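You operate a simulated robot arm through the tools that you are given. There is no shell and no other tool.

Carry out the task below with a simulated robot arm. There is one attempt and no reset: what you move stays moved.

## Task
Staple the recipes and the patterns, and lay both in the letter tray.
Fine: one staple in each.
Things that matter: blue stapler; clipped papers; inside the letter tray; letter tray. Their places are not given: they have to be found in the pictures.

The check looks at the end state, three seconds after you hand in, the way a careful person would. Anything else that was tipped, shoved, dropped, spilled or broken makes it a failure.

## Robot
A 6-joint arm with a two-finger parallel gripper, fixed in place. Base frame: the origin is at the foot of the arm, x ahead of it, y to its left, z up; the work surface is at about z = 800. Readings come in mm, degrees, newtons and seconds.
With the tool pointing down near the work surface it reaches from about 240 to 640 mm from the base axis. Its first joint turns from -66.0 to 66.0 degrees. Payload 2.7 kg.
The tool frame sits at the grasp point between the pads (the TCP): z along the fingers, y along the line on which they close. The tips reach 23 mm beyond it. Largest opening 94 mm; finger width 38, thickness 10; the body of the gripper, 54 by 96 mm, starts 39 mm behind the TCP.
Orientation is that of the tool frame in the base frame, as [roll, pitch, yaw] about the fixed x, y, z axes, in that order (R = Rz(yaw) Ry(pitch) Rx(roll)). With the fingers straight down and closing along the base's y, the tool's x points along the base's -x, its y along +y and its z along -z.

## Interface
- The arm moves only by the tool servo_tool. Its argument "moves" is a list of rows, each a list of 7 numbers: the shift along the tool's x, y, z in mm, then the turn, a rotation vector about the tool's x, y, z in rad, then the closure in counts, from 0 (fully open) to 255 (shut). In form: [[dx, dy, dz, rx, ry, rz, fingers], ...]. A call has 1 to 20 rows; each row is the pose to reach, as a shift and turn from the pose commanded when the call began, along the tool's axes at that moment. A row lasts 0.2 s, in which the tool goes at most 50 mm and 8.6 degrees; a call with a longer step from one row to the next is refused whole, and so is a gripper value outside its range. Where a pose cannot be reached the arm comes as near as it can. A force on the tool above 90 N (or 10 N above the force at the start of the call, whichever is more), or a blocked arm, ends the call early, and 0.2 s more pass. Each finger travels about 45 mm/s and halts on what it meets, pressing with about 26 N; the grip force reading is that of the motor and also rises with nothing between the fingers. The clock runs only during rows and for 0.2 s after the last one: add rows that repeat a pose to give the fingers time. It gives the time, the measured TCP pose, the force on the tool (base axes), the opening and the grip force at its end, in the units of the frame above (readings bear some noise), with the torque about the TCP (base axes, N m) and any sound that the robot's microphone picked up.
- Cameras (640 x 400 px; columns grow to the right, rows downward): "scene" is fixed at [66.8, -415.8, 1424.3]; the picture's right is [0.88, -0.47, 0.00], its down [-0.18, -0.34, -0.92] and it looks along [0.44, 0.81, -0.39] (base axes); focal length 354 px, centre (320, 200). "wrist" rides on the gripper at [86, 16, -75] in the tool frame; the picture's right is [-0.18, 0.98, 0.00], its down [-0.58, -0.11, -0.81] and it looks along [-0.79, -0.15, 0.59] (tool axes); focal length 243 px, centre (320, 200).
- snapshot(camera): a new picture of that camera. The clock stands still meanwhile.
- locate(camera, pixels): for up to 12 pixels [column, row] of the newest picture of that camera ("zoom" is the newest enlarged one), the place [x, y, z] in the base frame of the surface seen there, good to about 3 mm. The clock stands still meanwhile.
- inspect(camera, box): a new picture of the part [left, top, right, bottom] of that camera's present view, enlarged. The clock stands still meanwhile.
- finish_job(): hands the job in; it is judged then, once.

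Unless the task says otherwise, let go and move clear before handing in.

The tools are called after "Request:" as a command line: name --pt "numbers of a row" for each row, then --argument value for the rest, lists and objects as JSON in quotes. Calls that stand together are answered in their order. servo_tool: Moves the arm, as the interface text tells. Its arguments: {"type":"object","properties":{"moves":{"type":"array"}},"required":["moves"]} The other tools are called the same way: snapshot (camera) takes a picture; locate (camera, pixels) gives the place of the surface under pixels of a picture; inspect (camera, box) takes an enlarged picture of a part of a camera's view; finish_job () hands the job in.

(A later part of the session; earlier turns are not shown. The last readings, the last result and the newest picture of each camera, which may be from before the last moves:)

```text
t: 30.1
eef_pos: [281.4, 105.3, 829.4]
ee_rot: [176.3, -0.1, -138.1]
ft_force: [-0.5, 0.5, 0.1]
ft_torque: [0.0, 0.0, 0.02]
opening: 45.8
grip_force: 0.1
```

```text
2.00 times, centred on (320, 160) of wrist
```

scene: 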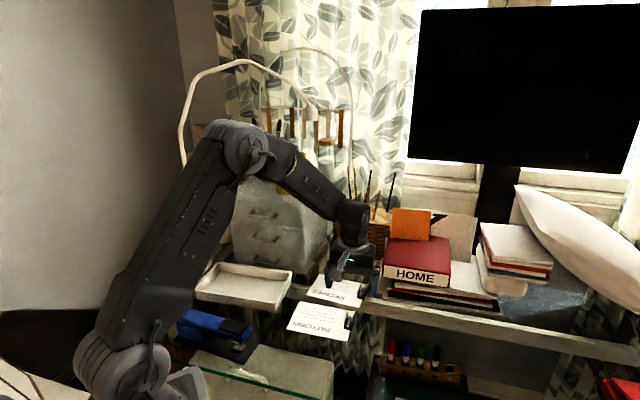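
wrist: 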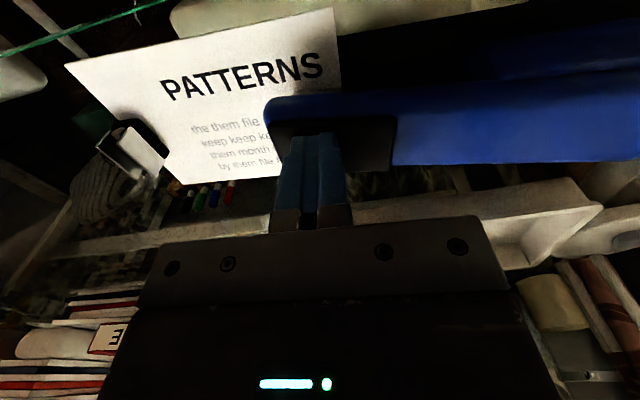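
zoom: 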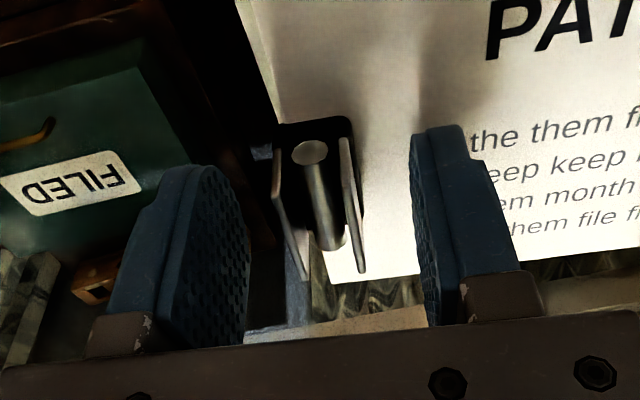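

The fingers straddle the clip, so I'll close on it and then lift while levelling back out.

Request:
servo_tool --pt "0 0 0 0 0 0 200" --pt "0 0 0 0 0 0 255" --pt "0 0 0 0 0 0 255" --pt "0 0 0 0 0 0 255" --pt "0 0 -4 0.01 0 0 255" --pt "0 0 -8 0.025 0 0 255" --pt "0 0 -12 0.04 0 0 255" --pt "0 0 -15 0.052 0 0 255" --pt "0 0 -18 0.063 0 0 255" --pt "0 0 -18 0.063 0 0 255"

Request:
inspect --camera "scene" --box '[170, 300, 330, 400]'

```text
t: 32.2
eef_pos: [282.0, 103.4, 848.9]
ee_rot: [179.9, -0.1, -137.9]
ft_force: [-0.2, 0.8, -0.7]
ft_torque: [-0.06, -0.01, 0.01]
opening: 19.0
grip_force: 26.0
```

```text
4.00 times, centred on (250, 350) of scene
```

zoom: 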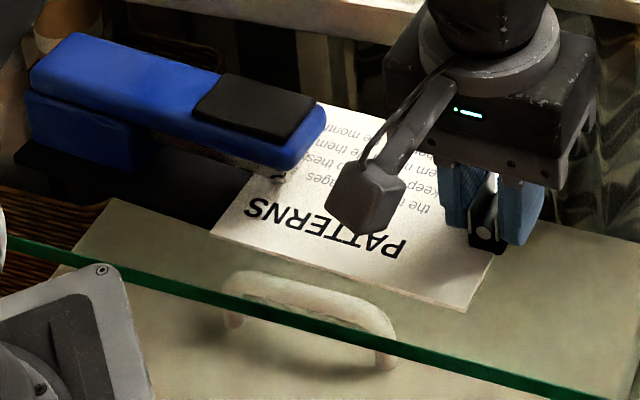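

The sheet is gripped and level at mouth height. I'll withdraw it straight back out 68 mm, then raise it.

Request:
servo_tool --pt "0 -10 0 0 0 0 255" --pt "0 -22 0 0 0 0 255" --pt "0 -34 0 0 0 0 255" --pt "0 -46 0 0 0 0 255" --pt "0 -58 0 0 0 0 255" --pt "0 -68 0 0 0 0 255" --pt "0 -68 -20 0 0 0 255" --pt "0 -68 -45 0 0 0 255" --pt "0 -68 -70 0 0 0 255" --pt "0 -68 -95 0 0 0 255" --pt "0 -68 -95 0 0 0 255"

Request:
inspect --camera "scene" --box '[160, 240, 400, 400]'

```text
t: 34.6
eef_pos: [328.8, 53.9, 944.4]
ee_rot: [179.9, -0.1, -137.9]
ft_force: [0.2, 0.0, -0.6]
ft_torque: [-0.03, -0.01, -0.03]
opening: 19.4
grip_force: 25.8
```

```text
2.50 times, centred on (280, 320) of scene
```

zoom: 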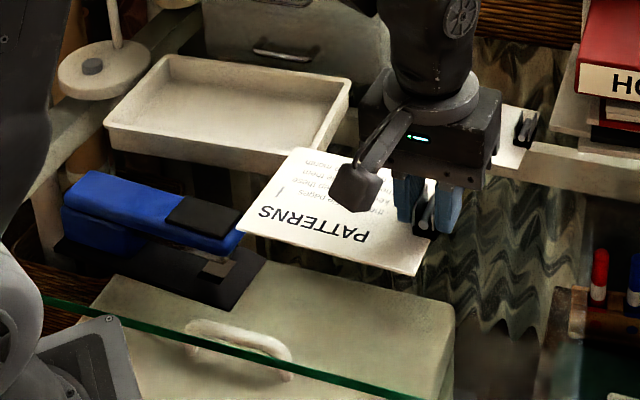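

The staple is visible on the sheet at zoom (280,190), and the stapler didn't move. Now I'll measure the tray's inner floor and walls in this view.

Request:
inspect --camera "scene" --box '[190, 255, 300, 320]'

```text
5.82 times, centred on (245, 288) of scene
```

zoom: 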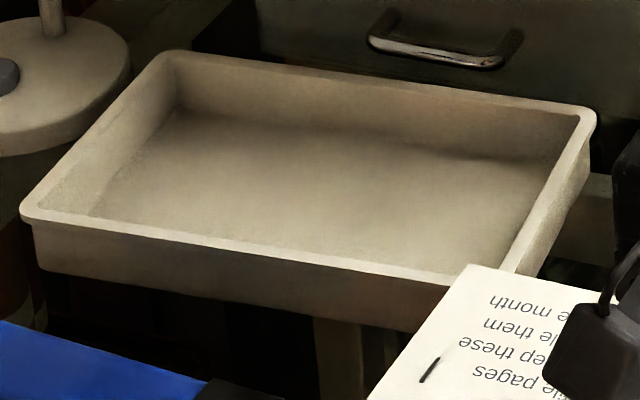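

Request:
locate --camera "zoom" --pixels '[[165, 55], [590, 118], [25, 215], [448, 280], [178, 110], [548, 160], [95, 212], [510, 250], [320, 170], [560, 145], [172, 62], [580, 120]]'

Request:
locate --camera "zoom" --pixels '[[500, 190], [530, 185], [515, 240], [480, 255], [150, 150], [120, 180], [430, 150], [300, 125], [480, 160], [480, 145], [250, 235], [510, 265]]'

```text
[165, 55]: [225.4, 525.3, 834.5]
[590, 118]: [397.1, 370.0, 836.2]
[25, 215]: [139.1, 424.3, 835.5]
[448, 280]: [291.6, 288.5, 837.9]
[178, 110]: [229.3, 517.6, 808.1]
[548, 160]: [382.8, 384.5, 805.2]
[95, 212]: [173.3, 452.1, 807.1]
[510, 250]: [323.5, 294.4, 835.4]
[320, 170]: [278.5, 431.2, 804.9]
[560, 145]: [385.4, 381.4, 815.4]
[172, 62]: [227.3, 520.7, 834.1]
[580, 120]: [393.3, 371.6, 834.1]
```

```text
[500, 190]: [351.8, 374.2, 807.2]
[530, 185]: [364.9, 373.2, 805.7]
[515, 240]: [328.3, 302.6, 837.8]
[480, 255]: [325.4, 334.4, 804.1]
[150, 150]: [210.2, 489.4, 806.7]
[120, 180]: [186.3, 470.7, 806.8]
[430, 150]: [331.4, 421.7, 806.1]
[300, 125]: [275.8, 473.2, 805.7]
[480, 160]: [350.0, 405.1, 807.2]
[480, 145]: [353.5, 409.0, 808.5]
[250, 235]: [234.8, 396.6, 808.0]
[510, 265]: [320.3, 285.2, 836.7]
```

The tray floor is at z≈805. Its centre is near (267.5,398.5), the long axis heads about −42°, and the inside is roughly 216×121 mm. I'll check where the lamp and cabinet stand before carrying the sheet over.

Request:
snapshot --camera "scene"

Request:
locate --camera "scene" --pixels '[[194, 268], [196, 250], [188, 200], [240, 225], [300, 245], [318, 240], [270, 185], [330, 190], [235, 190], [325, 275], [255, 255], [345, 235]]'

```text
taken
```

scene: 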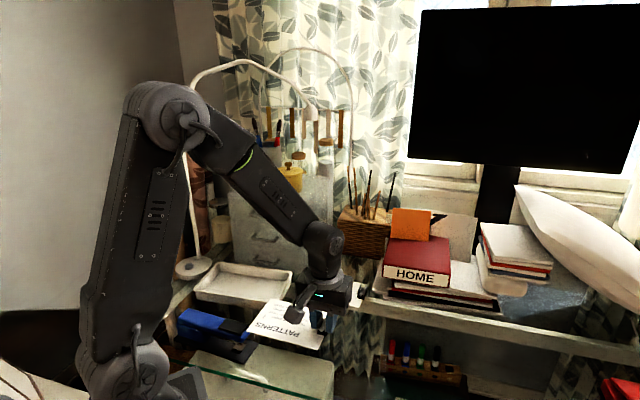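

```text
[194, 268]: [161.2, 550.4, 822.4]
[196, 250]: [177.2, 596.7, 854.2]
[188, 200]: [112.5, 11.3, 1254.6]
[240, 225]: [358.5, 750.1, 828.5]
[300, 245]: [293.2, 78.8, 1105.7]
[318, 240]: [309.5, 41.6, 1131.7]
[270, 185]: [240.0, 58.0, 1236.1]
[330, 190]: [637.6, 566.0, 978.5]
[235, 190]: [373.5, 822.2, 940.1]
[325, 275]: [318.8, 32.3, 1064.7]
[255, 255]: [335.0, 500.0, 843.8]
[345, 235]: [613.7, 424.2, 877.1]
```

The lamp base is near (161,550) and the drawers are well behind the tray. I'll also measure the lamp's arched arm and head, since the robot arm has to pass near them.

Request:
inspect --camera "scene" --box '[170, 30, 370, 155]'

Request:
locate --camera "scene" --pixels '[[245, 61], [215, 68], [198, 77], [280, 80], [300, 96], [314, 111], [185, 160], [190, 235], [285, 50], [320, 53], [352, 90], [255, 240]]'

```text
3.20 times, centred on (270, 92) of scene
```

zoom: 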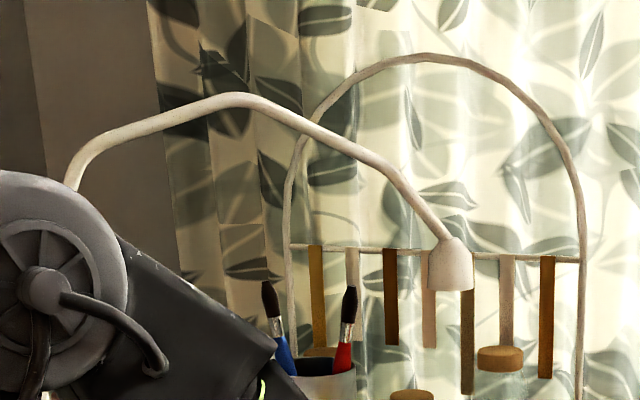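

```text
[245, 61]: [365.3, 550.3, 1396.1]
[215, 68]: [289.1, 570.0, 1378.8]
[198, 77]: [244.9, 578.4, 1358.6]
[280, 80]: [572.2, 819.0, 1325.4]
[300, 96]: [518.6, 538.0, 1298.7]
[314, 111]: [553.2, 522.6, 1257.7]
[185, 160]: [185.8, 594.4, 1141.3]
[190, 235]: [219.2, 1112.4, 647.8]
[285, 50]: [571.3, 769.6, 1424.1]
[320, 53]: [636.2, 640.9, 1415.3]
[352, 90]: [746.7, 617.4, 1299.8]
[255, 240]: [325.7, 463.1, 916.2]
```

The lamp's arm sits at z≥1250 and y≥520, and the drawer front is at least 85 mm behind the tray's centre line, so the way is clear at z≈945. I'll carry PATTERNS to above the tray, turned to the tray's axis.

Request:
servo_tool --pt "-14 16 0 0 0 -0.007 255" --pt "-30 34 0 0 0 -0.015 255" --pt "-46 53 0 0 0 -0.025 255" --pt "-63 72 0 0 0 -0.034 255" --pt "-80 92 0 0 0 -0.043 255" --pt "-97 111 0 0 0 -0.052 255" --pt "-114 130 0 0 0 -0.06 255" --pt "-131 150 0 0 0 -0.07 255" --pt "-148 169 0 0 0 -0.079 255" --pt "-165 189 0 0 0 -0.088 255" --pt "-181 207 0 0 0 -0.096 255" --pt "-193.3 221.2 0 0 0 -0.103 255" --pt "-193.3 221.2 0 0 0 -0.103 255" --pt "-193.3 221.2 0 0 0 -0.103 255"

Request:
inspect --camera "scene" --box '[160, 210, 360, 335]'

Request:
snapshot --camera "wrist"

```text
t: 37.6
eef_pos: [322.3, 347.8, 942.5]
ee_rot: [179.8, -0.2, -132.2]
ft_force: [0.4, 0.1, -0.2]
ft_torque: [-0.04, -0.02, -0.01]
opening: 19.0
grip_force: 25.8
```

```text
3.20 times, centred on (260, 272) of scene
```

zoom: 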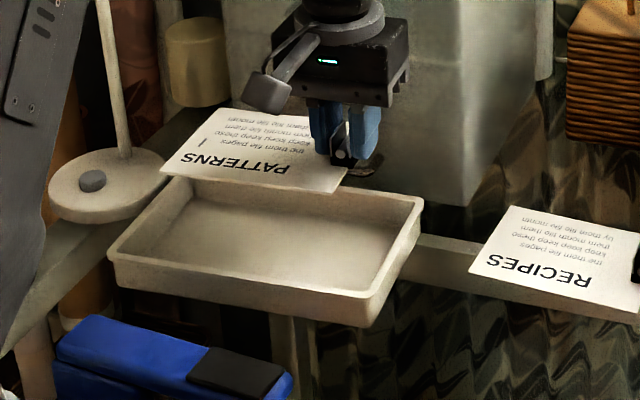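

```text
taken
```

wrist: 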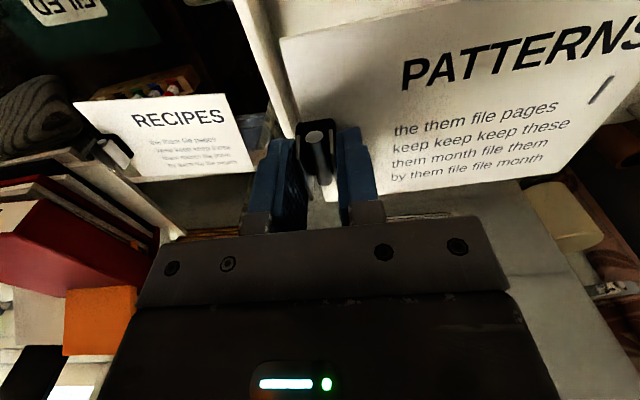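

The sheet hangs above the tray at z≈917. I'll measure the sheet's corners and the tray rim together so I can align it before lowering.

Request:
locate --camera "zoom" --pixels '[[230, 111], [163, 168], [334, 190], [260, 178], [420, 203], [110, 254], [366, 295], [185, 182], [200, 208], [390, 225], [155, 253], [340, 285]]'

```text
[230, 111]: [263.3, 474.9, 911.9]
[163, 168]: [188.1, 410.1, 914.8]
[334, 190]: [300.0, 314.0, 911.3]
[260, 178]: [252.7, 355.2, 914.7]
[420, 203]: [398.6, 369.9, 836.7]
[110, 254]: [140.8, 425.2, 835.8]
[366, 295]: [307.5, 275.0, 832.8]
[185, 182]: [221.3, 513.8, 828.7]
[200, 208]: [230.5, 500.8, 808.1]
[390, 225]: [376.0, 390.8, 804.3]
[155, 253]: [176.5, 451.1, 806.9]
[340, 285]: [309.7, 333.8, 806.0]
```

The sheet is aligned with the tray to within about 1.5°, but it measures about 5 mm too far toward the drawers. I'll shift it back 5 mm, lower to just above the rim and check.

Request:
servo_tool --pt "2 0 12 0 0 0 255" --pt "4 0 25 0 0 0 255" --pt "5 0 38 0 0 0 255" --pt "5 0 50 0 0 0 255" --pt "5 0 62 0 0 0 255" --pt "5 0 62 0 0 0 255" --pt "5 0 62 0 0 0 255"

Request:
inspect --camera "scene" --box '[180, 230, 310, 320]'

Request:
snapshot --camera "wrist"

```text
t: 39.2
eef_pos: [319.3, 344.4, 880.4]
ee_rot: [179.9, -0.1, -132.1]
ft_force: [-0.1, 0.9, -0.3]
ft_torque: [-0.04, -0.02, 0.01]
opening: 18.8
grip_force: 26.0
```

```text
4.44 times, centred on (245, 275) of scene
```

zoom: 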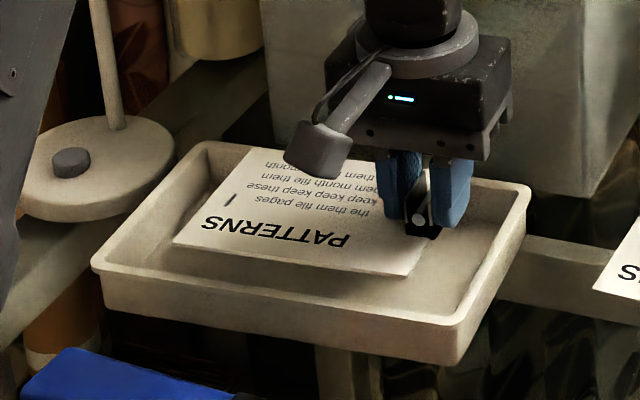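

```text
taken
```

wrist: 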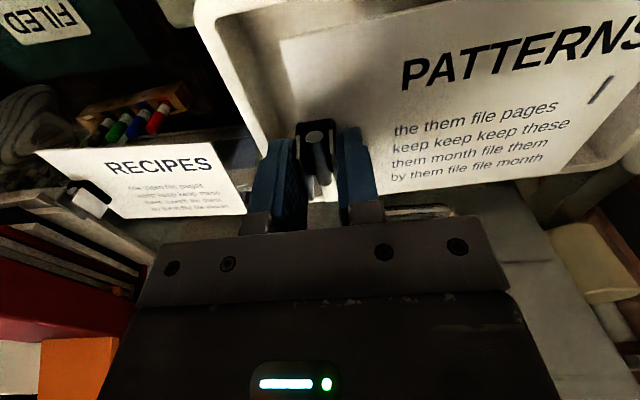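

The sheet is inside the rim outline but still above it. I'll measure the clearances on each side.

Request:
locate --camera "zoom" --pixels '[[247, 151], [176, 240], [410, 273], [300, 256], [437, 232], [95, 266], [455, 322], [528, 190], [205, 145], [300, 292], [470, 285], [500, 240]]'

```text
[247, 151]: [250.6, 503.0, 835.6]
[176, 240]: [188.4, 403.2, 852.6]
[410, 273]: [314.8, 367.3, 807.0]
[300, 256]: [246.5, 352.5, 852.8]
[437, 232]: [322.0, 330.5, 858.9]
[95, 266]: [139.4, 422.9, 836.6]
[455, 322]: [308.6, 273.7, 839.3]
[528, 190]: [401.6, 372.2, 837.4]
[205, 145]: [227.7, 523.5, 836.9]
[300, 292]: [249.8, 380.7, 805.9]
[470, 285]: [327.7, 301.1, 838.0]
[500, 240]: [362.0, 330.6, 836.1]
```

The sheet's near side is at −50 mm and its far side at about +54 mm, inside the ±60 mm tray. I'll lower it to the tray floor.

Request:
servo_tool --pt "0 0 10 0 0 0 255" --pt "0 0 20 0 0 0 255" --pt "0 0 30 0 0 0 255" --pt "0 0 37 0 0 0 255" --pt "0 0 41 0 0 0 255" --pt "0 0 43 0 0 0 255" --pt "0 0 43 0 0 0 255"

Request:
inspect --camera "scene" --box '[180, 230, 310, 320]'

Request:
inspect --camera "wrist" --box '[160, 0, 480, 200]'

```text
t: 40.9
eef_pos: [319.0, 343.8, 838.0]
ee_rot: [179.9, -0.1, -132.2]
ft_force: [-0.3, -0.1, -0.4]
ft_torque: [-0.01, -0.04, 0.0]
opening: 19.0
grip_force: 26.2
```

```text
4.44 times, centred on (245, 275) of scene
```

zoom: 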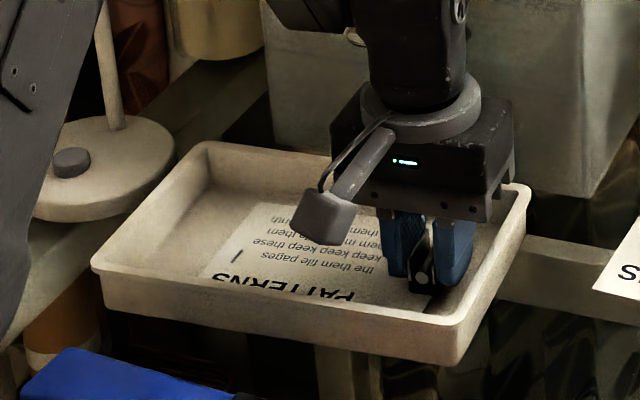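

```text
2.00 times, centred on (320, 100) of wrist
```

zoom: 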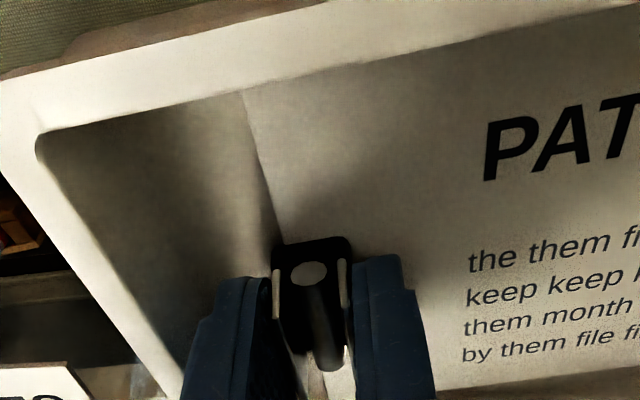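

The sheet is inside the tray with no contact force yet. I'll check the gap between the outer finger and the end wall.

Request:
locate --camera "zoom" --pixels '[[140, 200], [170, 260], [190, 300], [110, 280], [80, 220], [150, 350], [40, 145], [245, 110], [275, 250], [230, 280], [215, 330], [310, 380]]'

```text
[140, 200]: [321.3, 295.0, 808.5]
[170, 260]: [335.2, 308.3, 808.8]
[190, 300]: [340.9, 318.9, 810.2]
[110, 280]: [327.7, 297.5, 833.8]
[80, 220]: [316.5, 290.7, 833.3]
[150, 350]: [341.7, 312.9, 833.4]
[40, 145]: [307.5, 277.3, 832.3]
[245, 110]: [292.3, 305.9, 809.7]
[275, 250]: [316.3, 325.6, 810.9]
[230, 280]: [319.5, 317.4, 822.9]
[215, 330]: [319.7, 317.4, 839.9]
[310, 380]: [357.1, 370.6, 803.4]
```

The outer finger is about 16 mm from the end wall. I'll shift 7 mm toward the wall to leave room for the second sheet, then set it down.

Request:
servo_tool --pt "0 -3.5 0 0 0 0 255" --pt "0 -7 0 0 0 0 255" --pt "0 -7 1.5 0 0 0 255" --pt "0 -7 3 0 0 0 255" --pt "0 -7 3 0 0 0 255"

```text
t: 42.0
eef_pos: [324.7, 339.9, 834.8]
ee_rot: [179.8, -0.2, -132.0]
ft_force: [0.7, 0.0, 1.7]
ft_torque: [-0.03, 0.05, 0.02]
opening: 19.2
grip_force: 25.7
```

I'm nearly in contact at 1.7 N and z=834.8. I'll go down 1 mm more, then open only slightly, to about 27 mm, so the finger stays clear of the wall.

Request:
servo_tool --pt "0 0 1 0 0 0 255" --pt "0 0 1 0 0 0 220" --pt "0 0 0.5 0 0 0 190" --pt "0 0 0.5 0 0 0 182" --pt "0 0 0.5 0 0 0 182" --pt "0 0 0.5 0 0 0 182"

Request:
inspect --camera "wrist" --box '[160, 0, 480, 200]'

```text
t: 43.5
eef_pos: [325.7, 339.8, 835.0]
ee_rot: [180.0, -0.1, -132.1]
ft_force: [0.3, 0.2, -0.1]
ft_torque: [0.0, 0.01, 0.01]
opening: 27.0
grip_force: 0.1
```

```text
2.00 times, centred on (320, 100) of wrist
```

zoom: 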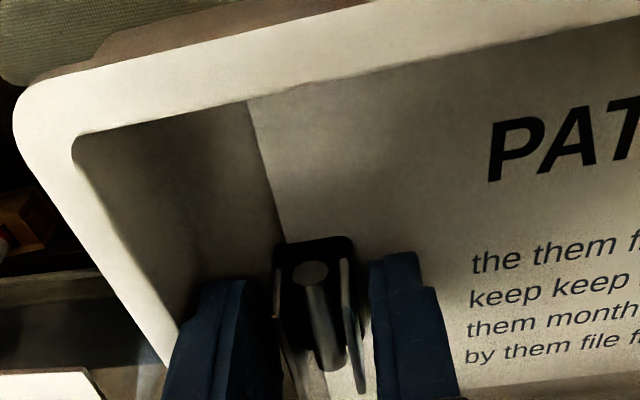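

Both fingers are off the clip. I'll rise straight up out of the tray and check how the sheet lies.

Request:
servo_tool --pt "0 0 -6 0 0 0 182" --pt "0 0 -16 0 0 0 182" --pt "0 0 -30 0 0 0 182" --pt "0 0 -55 0 0 0 150" --pt "0 0 -85 0 0 0 130" --pt "0 0 -115 0 0 0 130" --pt "0 0 -115 0 0 0 130"

Request:
inspect --camera "scene" --box '[180, 230, 310, 320]'

Request:
snapshot --camera "scene"

```text
t: 45.0
eef_pos: [325.2, 338.1, 949.4]
ee_rot: [179.8, -0.1, -132.1]
ft_force: [-0.3, -0.2, 0.2]
ft_torque: [0.01, 0.02, 0.01]
opening: 45.9
grip_force: 0.0
```

```text
4.44 times, centred on (245, 275) of scene
```

zoom: 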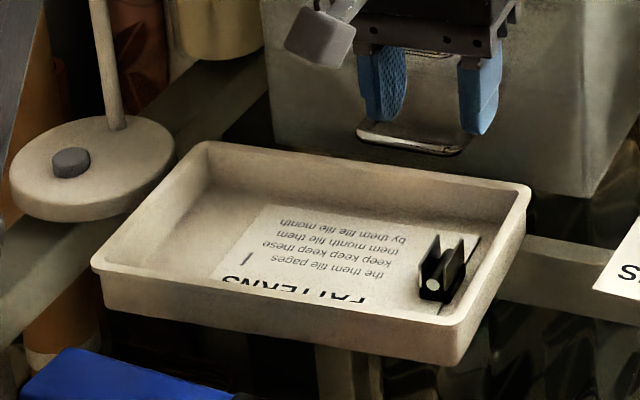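

```text
taken
```

scene: 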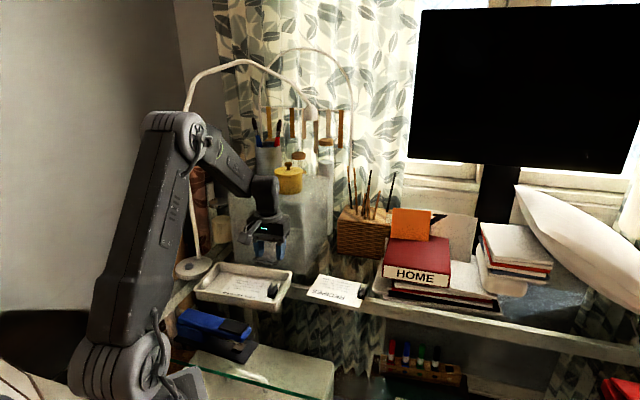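

PATTERNS lies flat in the tray with its clip near the right end. Before going to RECIPES I'll measure its clip and the nearby book stack for clearance.

Request:
inspect --camera "scene" --box '[295, 250, 415, 325]'

```text
5.33 times, centred on (355, 288) of scene
```

zoom: 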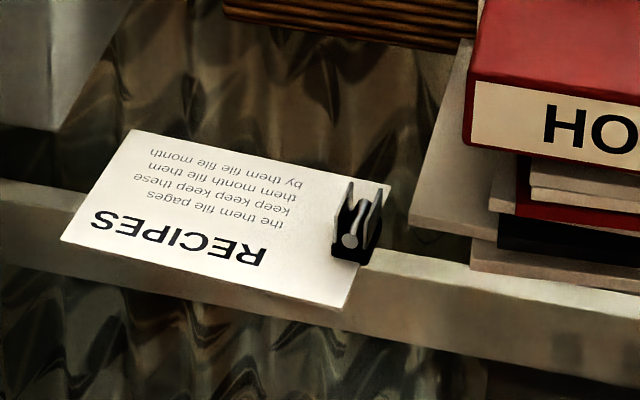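

Request:
locate --camera "zoom" --pixels '[[348, 182], [380, 190], [335, 235], [367, 243], [338, 258], [362, 262], [350, 240], [410, 223], [472, 265], [465, 140], [490, 205], [495, 245]]'

Request:
locate --camera "zoom" --pixels '[[131, 132], [64, 239], [341, 305], [388, 187], [475, 50], [640, 290], [240, 290], [120, 200]]'

```text
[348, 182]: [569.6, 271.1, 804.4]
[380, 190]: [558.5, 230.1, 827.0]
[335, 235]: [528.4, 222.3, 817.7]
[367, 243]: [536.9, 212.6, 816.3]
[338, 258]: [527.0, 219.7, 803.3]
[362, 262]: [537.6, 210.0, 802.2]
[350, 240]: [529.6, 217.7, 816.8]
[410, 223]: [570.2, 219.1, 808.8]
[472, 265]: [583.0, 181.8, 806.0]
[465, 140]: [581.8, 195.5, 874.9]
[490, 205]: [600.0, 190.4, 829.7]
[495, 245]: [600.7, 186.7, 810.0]
```

```text
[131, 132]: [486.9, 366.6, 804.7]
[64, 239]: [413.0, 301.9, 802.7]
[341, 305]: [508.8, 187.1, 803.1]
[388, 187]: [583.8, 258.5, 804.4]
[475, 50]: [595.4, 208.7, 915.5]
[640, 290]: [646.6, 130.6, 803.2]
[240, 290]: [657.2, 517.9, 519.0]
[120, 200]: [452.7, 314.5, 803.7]
```

RECIPES' clip centre is near (543,227). The HOME binder is only about 49 mm beyond it along the closing direction, too close for the 96 mm gripper body. I'll approach about 18 mm short of the clip on the paper side, so the outer finger draws the clip away from the books as it closes.

Request:
servo_tool --pt "-6 -20 1 0 0 0.01 130" --pt "-12 -42 2 0 0 0.02 110" --pt "-19 -64 3 0 0 0.03 81" --pt "-26 -87 4 0 0 0.04 81" --pt "-33 -110 5 0 0 0.055 81" --pt "-40 -133 6 0 0 0.067 81" --pt "-46 -156 7 0 0 0.08 81" --pt "-53 -178 8 0 0 0.09 81" --pt "-60 -200 9 0 0 0.1 81" --pt "-65.1 -218.2 9.4 0 0 0.11 81" --pt "-65.1 -218.2 9.4 0 0 0.11 81" --pt "-65.1 -218.2 9.4 0 0 0.11 81"

Request:
snapshot --camera "scene"

Request:
inspect --camera "wrist" --box '[160, 0, 480, 200]'

```text
t: 47.6
eef_pos: [531.7, 240.0, 939.3]
ee_rot: [179.9, -0.2, -138.4]
ft_force: [-0.6, 0.4, -0.3]
ft_torque: [0.0, 0.0, -0.01]
opening: 64.1
grip_force: 0.2
```

```text
taken
```

scene: 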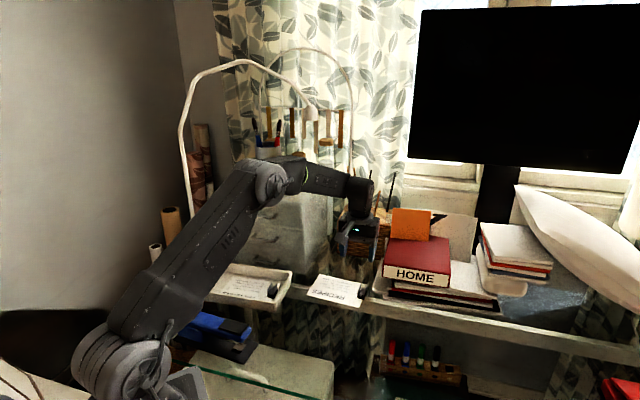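

```text
2.00 times, centred on (320, 100) of wrist
```

zoom: 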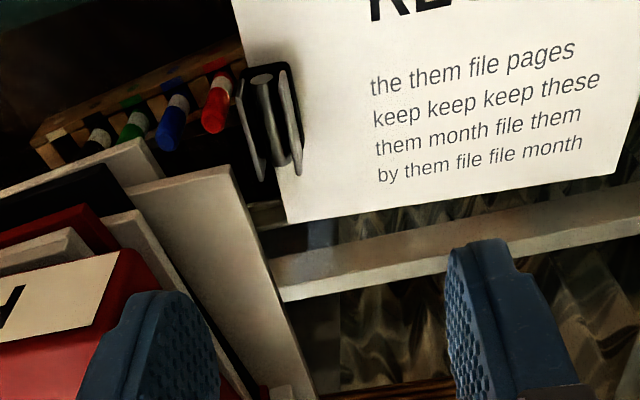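

The wrist view shows the board edge, zoom (125–320,140–400), right beside the clip at (270,120). I'll measure both from here for accurate clearances.

Request:
locate --camera "zoom" --pixels '[[243, 80], [285, 70], [262, 178], [298, 172], [275, 120], [128, 190], [232, 170], [280, 280], [320, 395], [125, 255], [150, 150], [255, 200]]'

Request:
locate --camera "zoom" --pixels '[[240, 75], [290, 65], [235, 20], [280, 190], [290, 220], [105, 215], [130, 250], [160, 290], [200, 300], [230, 380], [10, 270], [75, 208]]'

```text
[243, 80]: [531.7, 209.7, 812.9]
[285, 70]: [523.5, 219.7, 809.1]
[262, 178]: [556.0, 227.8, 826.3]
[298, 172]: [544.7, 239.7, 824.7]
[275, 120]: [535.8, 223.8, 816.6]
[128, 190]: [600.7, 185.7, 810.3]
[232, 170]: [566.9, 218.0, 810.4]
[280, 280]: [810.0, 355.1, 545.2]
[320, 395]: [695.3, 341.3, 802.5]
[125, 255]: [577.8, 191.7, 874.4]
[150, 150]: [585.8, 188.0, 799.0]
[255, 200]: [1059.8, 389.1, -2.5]
```

```text
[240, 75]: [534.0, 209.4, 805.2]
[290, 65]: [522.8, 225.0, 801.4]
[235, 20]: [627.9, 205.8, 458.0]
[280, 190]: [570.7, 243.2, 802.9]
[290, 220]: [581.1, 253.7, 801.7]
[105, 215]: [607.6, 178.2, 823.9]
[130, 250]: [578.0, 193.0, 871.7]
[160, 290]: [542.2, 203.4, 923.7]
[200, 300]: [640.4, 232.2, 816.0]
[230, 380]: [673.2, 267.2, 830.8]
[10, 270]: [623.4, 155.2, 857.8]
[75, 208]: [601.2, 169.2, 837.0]
```

The board edge is about 24 mm beyond the clip at z≤810, and the binder about 49 mm beyond at z≥860. With the TCP 17 mm short of the clip, the body has about 18 mm of clearance. I'll descend to just above the plates and check.

Request:
servo_tool --pt "1 0 18 0 0 0 92" --pt "2 0 36 0 0 0 92" --pt "2.5 0 54 0 0 0 92" --pt "2.5 0 68 0 0 0 92" --pt "2.5 0 78 0 0 0 92" --pt "2.5 0 82 0 0 0 92" --pt "2.5 0 82 0 0 0 92"

Request:
inspect --camera "wrist" --box '[160, 20, 480, 220]'

Request:
inspect --camera "scene" --box '[300, 225, 420, 325]'

```text
t: 49.2
eef_pos: [526.7, 239.4, 856.7]
ee_rot: [179.8, -0.1, -138.4]
ft_force: [-0.1, -0.1, -0.1]
ft_torque: [0.01, -0.01, -0.03]
opening: 60.2
grip_force: 0.1
```

```text
2.00 times, centred on (320, 120) of wrist
```

zoom: 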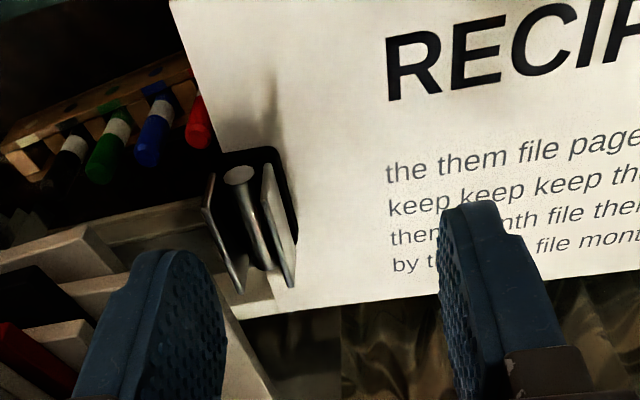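

```text
4.00 times, centred on (360, 275) of scene
```

zoom: 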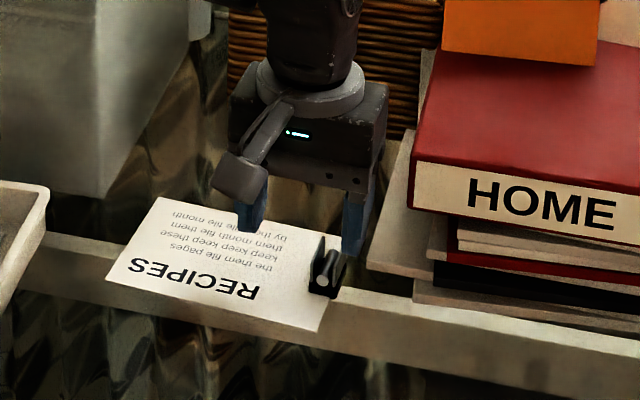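

The left finger's inner face, zoom about (215,320), looks close to the clip's outer plate at (225,250). I'll measure these before going lower.

Request:
locate --camera "zoom" --pixels '[[200, 380], [322, 240], [298, 275]]'

Request:
inspect --camera "wrist" --box '[160, 20, 480, 220]'

Request:
locate --camera "zoom" --pixels '[[195, 270], [210, 320], [200, 380], [175, 260], [207, 200], [240, 288], [270, 170], [292, 280], [240, 172], [450, 220], [445, 300], [245, 240]]'

```text
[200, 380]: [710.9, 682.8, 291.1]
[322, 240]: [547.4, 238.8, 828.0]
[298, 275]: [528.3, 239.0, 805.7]
```

```text
2.00 times, centred on (320, 120) of wrist
```

zoom: 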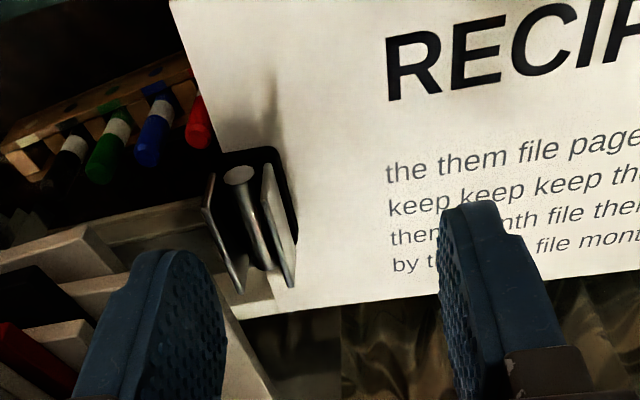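

```text
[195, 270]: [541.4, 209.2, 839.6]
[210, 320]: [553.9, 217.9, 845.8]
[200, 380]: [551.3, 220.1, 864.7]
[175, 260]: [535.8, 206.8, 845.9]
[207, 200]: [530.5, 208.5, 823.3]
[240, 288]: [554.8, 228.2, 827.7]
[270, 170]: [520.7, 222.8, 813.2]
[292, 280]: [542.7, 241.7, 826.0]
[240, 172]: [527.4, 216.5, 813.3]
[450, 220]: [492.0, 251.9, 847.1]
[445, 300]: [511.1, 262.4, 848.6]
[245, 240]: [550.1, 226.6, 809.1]
```

The outer finger has about 7 mm to the clip plate, but its back would be level with the board edge. I'll narrow slightly, shift 5 mm away from the board corner, then descend with the tips staying above the board top (810).

Request:
servo_tool --pt "3 0 0 0 0 0 106" --pt "5 0 3 0 0 0 106" --pt "5 0 8 0 0 0 106" --pt "5 0 13 0 0 0 106" --pt "5 0 17 0 0 0 106" --pt "5 0 20 0 0 0 106" --pt "5 0 20 0 0 0 106"

Request:
inspect --camera "wrist" --box '[160, 20, 480, 220]'

Request:
inspect --camera "scene" --box '[300, 225, 420, 325]'

```text
t: 50.9
eef_pos: [528.3, 239.2, 850.4]
ee_rot: [-179.4, 1.1, -138.1]
ft_force: [-14.9, -16.0, 72.6]
ft_torque: [-2.35, -0.61, -0.66]
opening: 55.9
grip_force: 1.5
```

```text
2.00 times, centred on (320, 120) of wrist
```

zoom: 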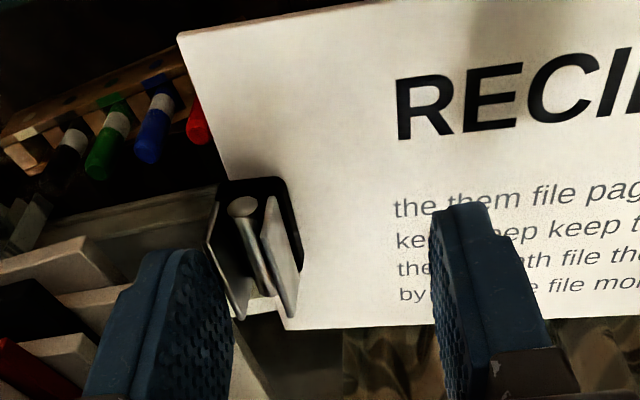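

```text
4.00 times, centred on (360, 275) of scene
```

zoom: 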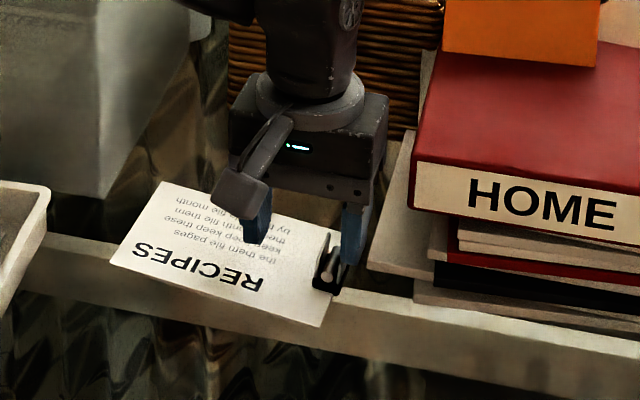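

Pressing stopped at z=850 with 73 N upward, and the sheet has tilted up: the outer finger came down on the clip's outer plate. I'll back straight up slowly so the sheet settles flat again.

Request:
servo_tool --pt "0 0 -4 0 0 0 106" --pt "0 0 -8 0 0 0 106" --pt "0 0 -11 0 0 0 106" --pt "0 0 -14 0 0 0 106" --pt "0 0 -17 0 0 0 106" --pt "0 0 -20 0 0 0 106" --pt "0 0 -25 0 0 0 106" --pt "0 0 -30 0 0 0 106" --pt "0 0 -30 0 0 0 106"

Request:
inspect --camera "wrist" --box '[160, 20, 480, 220]'

Request:
inspect --camera "scene" --box '[300, 225, 420, 325]'

```text
t: 52.9
eef_pos: [525.0, 236.6, 867.6]
ee_rot: [179.9, -0.2, -138.4]
ft_force: [0.2, 1.4, -0.5]
ft_torque: [-0.02, -0.01, 0.0]
opening: 54.8
grip_force: 0.0
```

```text
2.00 times, centred on (320, 120) of wrist
```

zoom: 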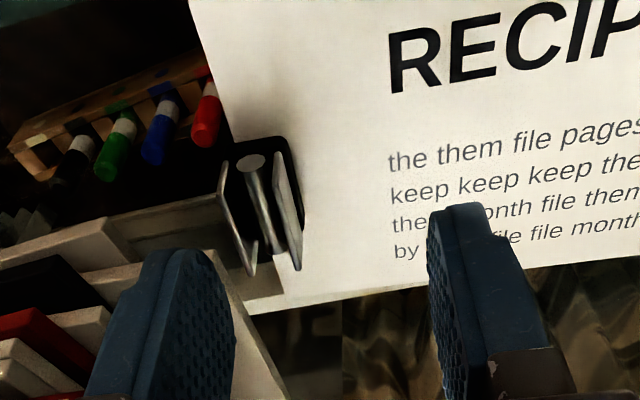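

```text
4.00 times, centred on (360, 275) of scene
```

zoom: 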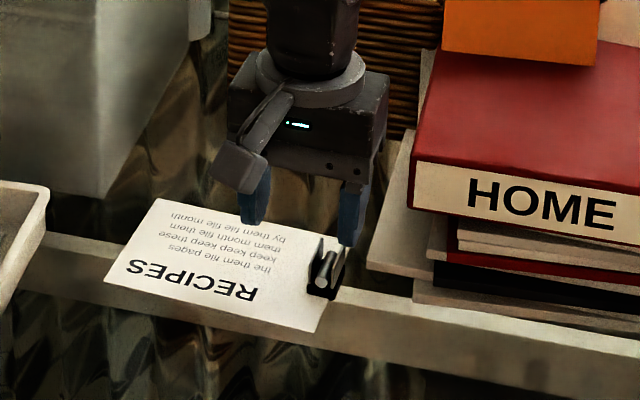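

The sheet lies flat again, and the books and board are unmoved. I'll re-measure the clip plates and finger faces from this view.

Request:
inspect --camera "wrist" --box '[200, 70, 340, 160]'

```text
4.44 times, centred on (270, 115) of wrist
```

zoom: 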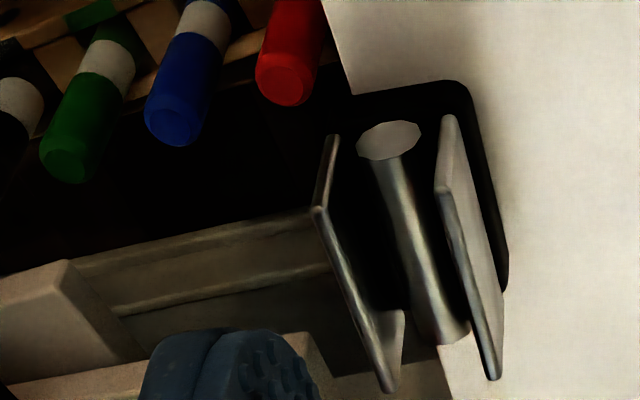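

Request:
locate --camera "zoom" --pixels '[[320, 208], [389, 385], [441, 188], [493, 376], [332, 145], [447, 125], [265, 345], [300, 370], [355, 95], [470, 90], [60, 270], [505, 290]]'

Request:
inspect --camera "scene" --box '[350, 270, 400, 305]'

```text
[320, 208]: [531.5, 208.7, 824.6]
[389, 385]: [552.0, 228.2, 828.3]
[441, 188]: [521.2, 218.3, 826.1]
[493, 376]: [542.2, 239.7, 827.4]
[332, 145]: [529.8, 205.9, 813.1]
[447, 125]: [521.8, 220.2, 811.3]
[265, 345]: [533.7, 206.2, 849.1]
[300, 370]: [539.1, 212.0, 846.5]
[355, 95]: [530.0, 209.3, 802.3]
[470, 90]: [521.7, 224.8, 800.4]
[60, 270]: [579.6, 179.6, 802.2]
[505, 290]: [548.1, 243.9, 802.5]
```

```text
11.43 times, centred on (375, 288) of scene
```

zoom: 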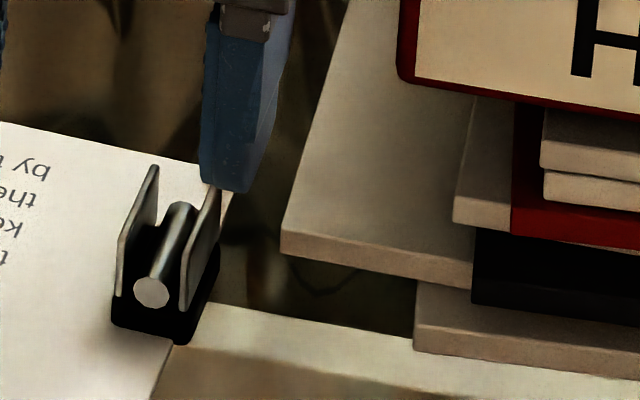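

Request:
locate --camera "zoom" --pixels '[[155, 172], [217, 192], [123, 240], [184, 258], [184, 300], [121, 290], [283, 235], [283, 255], [415, 345], [205, 185], [245, 188], [225, 100]]'

```text
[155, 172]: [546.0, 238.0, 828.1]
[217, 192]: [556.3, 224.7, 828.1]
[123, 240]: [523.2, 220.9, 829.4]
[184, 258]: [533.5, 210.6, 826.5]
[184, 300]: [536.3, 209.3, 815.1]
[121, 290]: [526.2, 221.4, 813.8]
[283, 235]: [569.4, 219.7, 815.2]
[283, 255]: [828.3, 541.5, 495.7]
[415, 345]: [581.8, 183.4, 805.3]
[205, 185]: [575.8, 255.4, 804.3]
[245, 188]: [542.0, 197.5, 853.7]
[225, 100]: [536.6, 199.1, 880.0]
```

The scene view puts the clip's outer plate at about n=199, where the finger face was, so that was the contact. The board top is at z≈815. I'll widen the opening to 64 mm, shift 3 mm off the board corner, lower to just above the plate tops and look again.

Request:
servo_tool --pt "1.5 -1 0 0 0 0 90" --pt "3 -2 0 0 0 0 81" --pt "3 -2 5 0 0 0 81" --pt "3 -2 10 0 0 0 81" --pt "3 -2 13 0 0 0 81" --pt "3 -2 13 0 0 0 81"

Request:
inspect --camera "scene" --box '[350, 270, 400, 305]'

Request:
inspect --camera "wrist" --box '[200, 80, 340, 170]'

```text
t: 54.2
eef_pos: [523.0, 234.3, 854.1]
ee_rot: [179.8, -0.1, -138.3]
ft_force: [0.7, -0.7, -0.1]
ft_torque: [0.01, 0.0, -0.04]
opening: 64.2
grip_force: 0.1
```

```text
11.43 times, centred on (375, 288) of scene
```

zoom: 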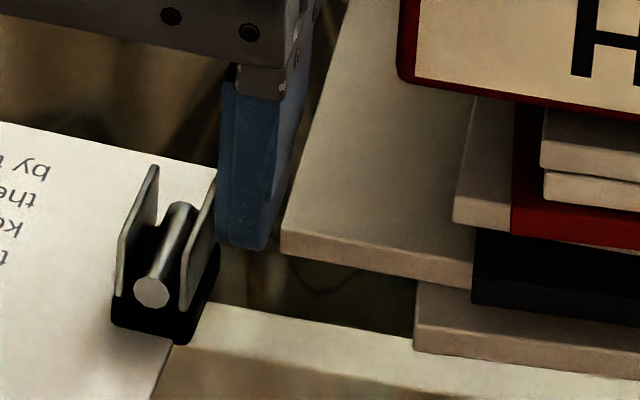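

```text
4.44 times, centred on (270, 125) of wrist
```

zoom: 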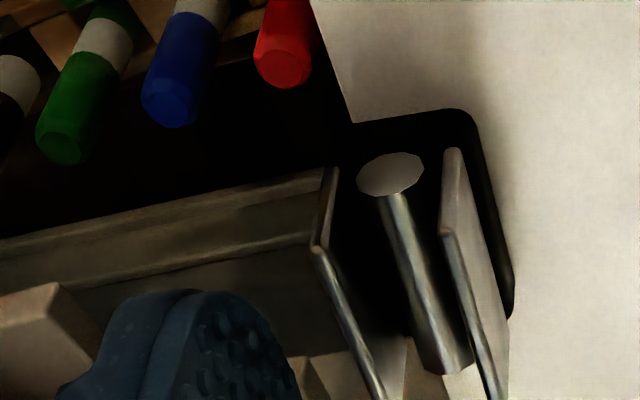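

Request:
locate --camera "zoom" --pixels '[[190, 320], [230, 340], [250, 390], [320, 250], [345, 300]]'

Request:
inspect --camera "scene" --box '[350, 270, 400, 305]'

Request:
locate --camera "zoom" --pixels '[[221, 238], [258, 243], [225, 200], [240, 240], [184, 262], [210, 200], [198, 228], [285, 235]]'

```text
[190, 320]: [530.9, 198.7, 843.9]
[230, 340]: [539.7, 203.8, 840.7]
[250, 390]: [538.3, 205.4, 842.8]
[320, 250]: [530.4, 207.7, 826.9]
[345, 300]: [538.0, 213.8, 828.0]
```

```text
11.43 times, centred on (375, 288) of scene
```

zoom: 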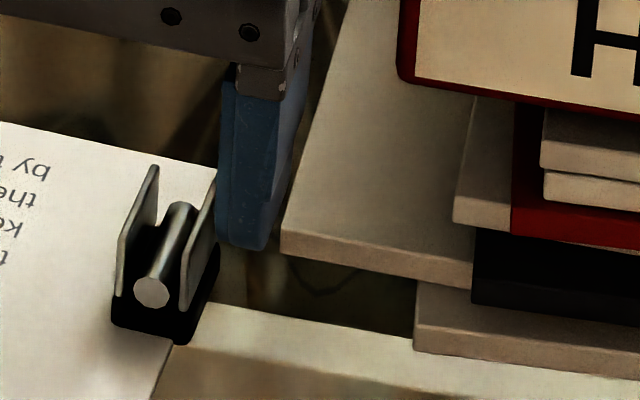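

```text
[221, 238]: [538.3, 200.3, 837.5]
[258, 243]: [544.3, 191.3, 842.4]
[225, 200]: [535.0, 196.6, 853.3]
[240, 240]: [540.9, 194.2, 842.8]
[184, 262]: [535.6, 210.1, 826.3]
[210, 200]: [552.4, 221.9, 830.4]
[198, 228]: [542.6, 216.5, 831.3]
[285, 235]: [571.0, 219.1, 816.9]
```

The finger face is now about 7 mm outside the clip's plate and 6 mm in front of the board corner. I'll lower 7 mm and check the force before going further.

Request:
servo_tool --pt "0 0 2 0 0 0 81" --pt "0 0 4 0 0 0 81" --pt "0 0 7 0 0 0 81" --pt "0 0 7 0 0 0 81"

```text
t: 55.2
eef_pos: [522.9, 232.6, 847.6]
ee_rot: [179.9, -0.2, -138.2]
ft_force: [0.1, 0.1, -0.4]
ft_torque: [0.0, 0.04, 0.0]
opening: 64.0
grip_force: 0.0
```

There's no contact with the tip at z≈824.6, below the plate tops. I'll go down another 8 mm.

Request:
servo_tool --pt "0 0 2 0 0 0 81" --pt "0 0 4 0 0 0 81" --pt "0 0 6 0 0 0 81" --pt "0 0 8 0 0 0 81" --pt "0 0 8 0 0 0 81"

Request:
inspect --camera "scene" --box '[330, 255, 400, 305]'

```text
t: 56.5
eef_pos: [523.2, 232.4, 838.9]
ee_rot: [179.8, -0.1, -138.4]
ft_force: [-0.6, -0.1, 0.9]
ft_torque: [-0.02, -0.02, 0.0]
opening: 63.8
grip_force: 0.0
```

```text
8.00 times, centred on (365, 280) of scene
```

zoom: 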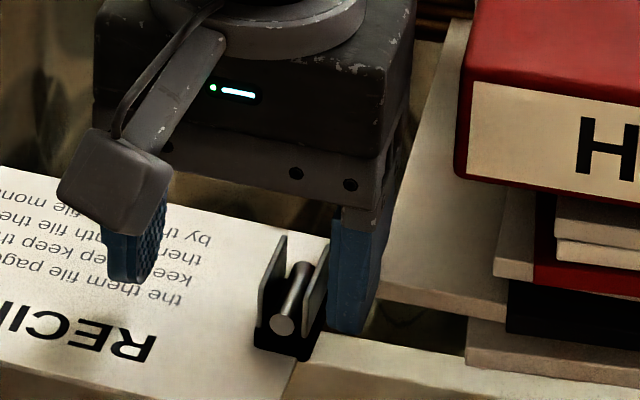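

The outer finger is between the clip and the board with clearance on both sides. I'll draw the clip 13–15 mm away from the books by moving the tool back, then lower the rest of the way and close.

Request:
servo_tool --pt "0 4 0 0 0 0 81" --pt "0 8 0 0 0 0 81" --pt "0 12 0 0 0 0 81" --pt "0 16 0 0 0 0 81" --pt "0 20 0 0 0 0 81" --pt "0 22 0 0 0 0 81" --pt "0 22 3 0 0 0 81" --pt "0 22 6 0 0 0 81" --pt "0 22 8 0 0 0 81" --pt "0 22 8 0 0 0 81"

Request:
inspect --camera "scene" --box '[300, 240, 400, 315]'

Request:
inspect --camera "wrist" --box '[160, 60, 480, 260]'

```text
t: 58.6
eef_pos: [507.1, 249.5, 832.7]
ee_rot: [-180.0, 0.1, -138.5]
ft_force: [-3.2, -1.3, 16.3]
ft_torque: [-0.38, -0.29, -0.15]
opening: 63.3
grip_force: 0.1
```

```text
5.33 times, centred on (350, 278) of scene
```

zoom: 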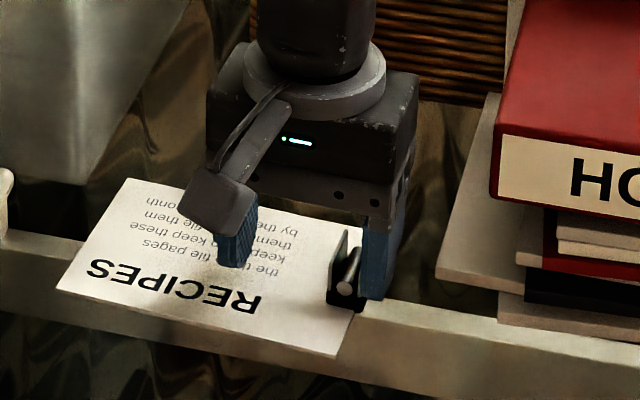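

```text
2.00 times, centred on (320, 160) of wrist
```

zoom: 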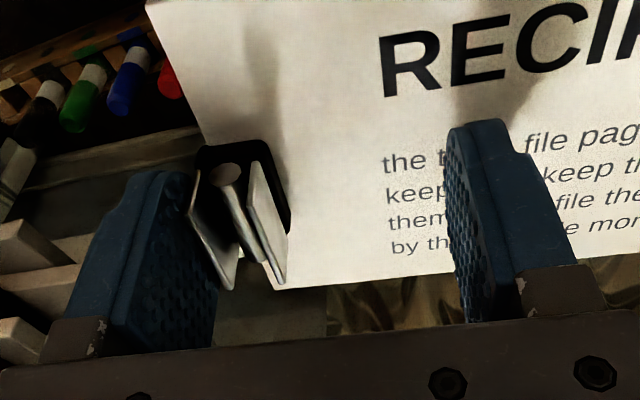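

Upward force is 16 N, so the outer fingertip is resting on the clip's wider black base. I'll lift 3 mm, ease the finger outward 4 mm, lower again and then close.

Request:
servo_tool --pt "0 0 -2 0 0 0 81" --pt "0 0 -4 0 0 0 81" --pt "0 -3 -4 0 0 0 81" --pt "0 -5 -4 0 0 0 81" --pt "0 -5 -2 0 0 0 81" --pt "0 -5 0 0 0 0 81" --pt "0 -5 0 0 0 0 81"

Request:
inspect --camera "wrist" --box '[160, 60, 480, 260]'

```text
t: 60.2
eef_pos: [512.8, 245.4, 831.2]
ee_rot: [179.9, 0.0, -138.5]
ft_force: [-0.4, 0.2, -0.1]
ft_torque: [-0.01, -0.02, 0.02]
opening: 64.0
grip_force: 0.0
```

```text
2.00 times, centred on (320, 160) of wrist
```

zoom: 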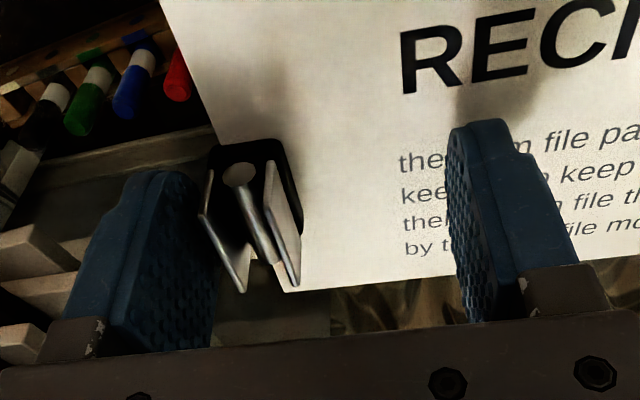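

The clip is now between the fingers with zero force. I'll close so the outer finger draws it in and both pads seat on the plates.

Request:
servo_tool --pt "0 0 0 0 0 0 120" --pt "0 0 0 0 0 0 160" --pt "0 0 0 0 0 0 200" --pt "0 0 0 0 0 0 230" --pt "0 0 0 0 0 0 255" --pt "0 0 0 0 0 0 255" --pt "0 0 0 0 0 0 255" --pt "0 0 0 0 0 0 255"

Request:
inspect --camera "wrist" --box '[160, 60, 480, 260]'

Request:
inspect --camera "scene" --box '[280, 235, 400, 325]'

```text
t: 62.0
eef_pos: [511.2, 246.2, 832.0]
ee_rot: [179.9, -0.1, -138.4]
ft_force: [0.2, -0.1, -0.1]
ft_torque: [-0.03, 0.0, 0.0]
opening: 19.1
grip_force: 25.9
```

```text
2.00 times, centred on (320, 160) of wrist
```

zoom: 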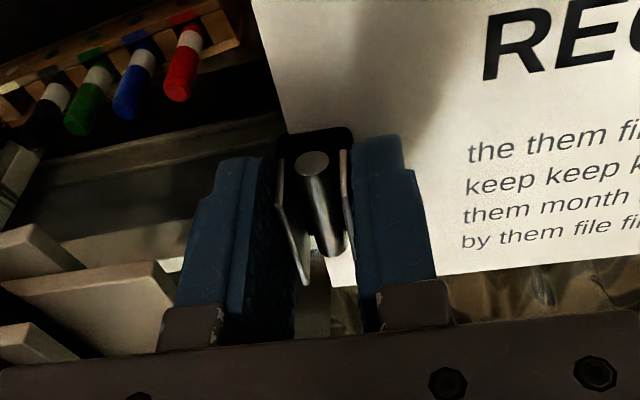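

```text
4.44 times, centred on (340, 280) of scene
```

zoom: 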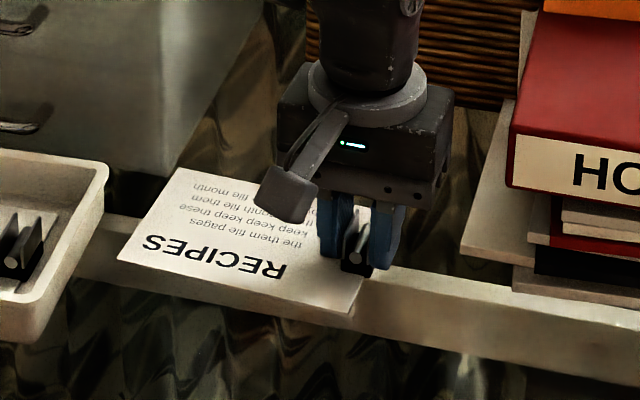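

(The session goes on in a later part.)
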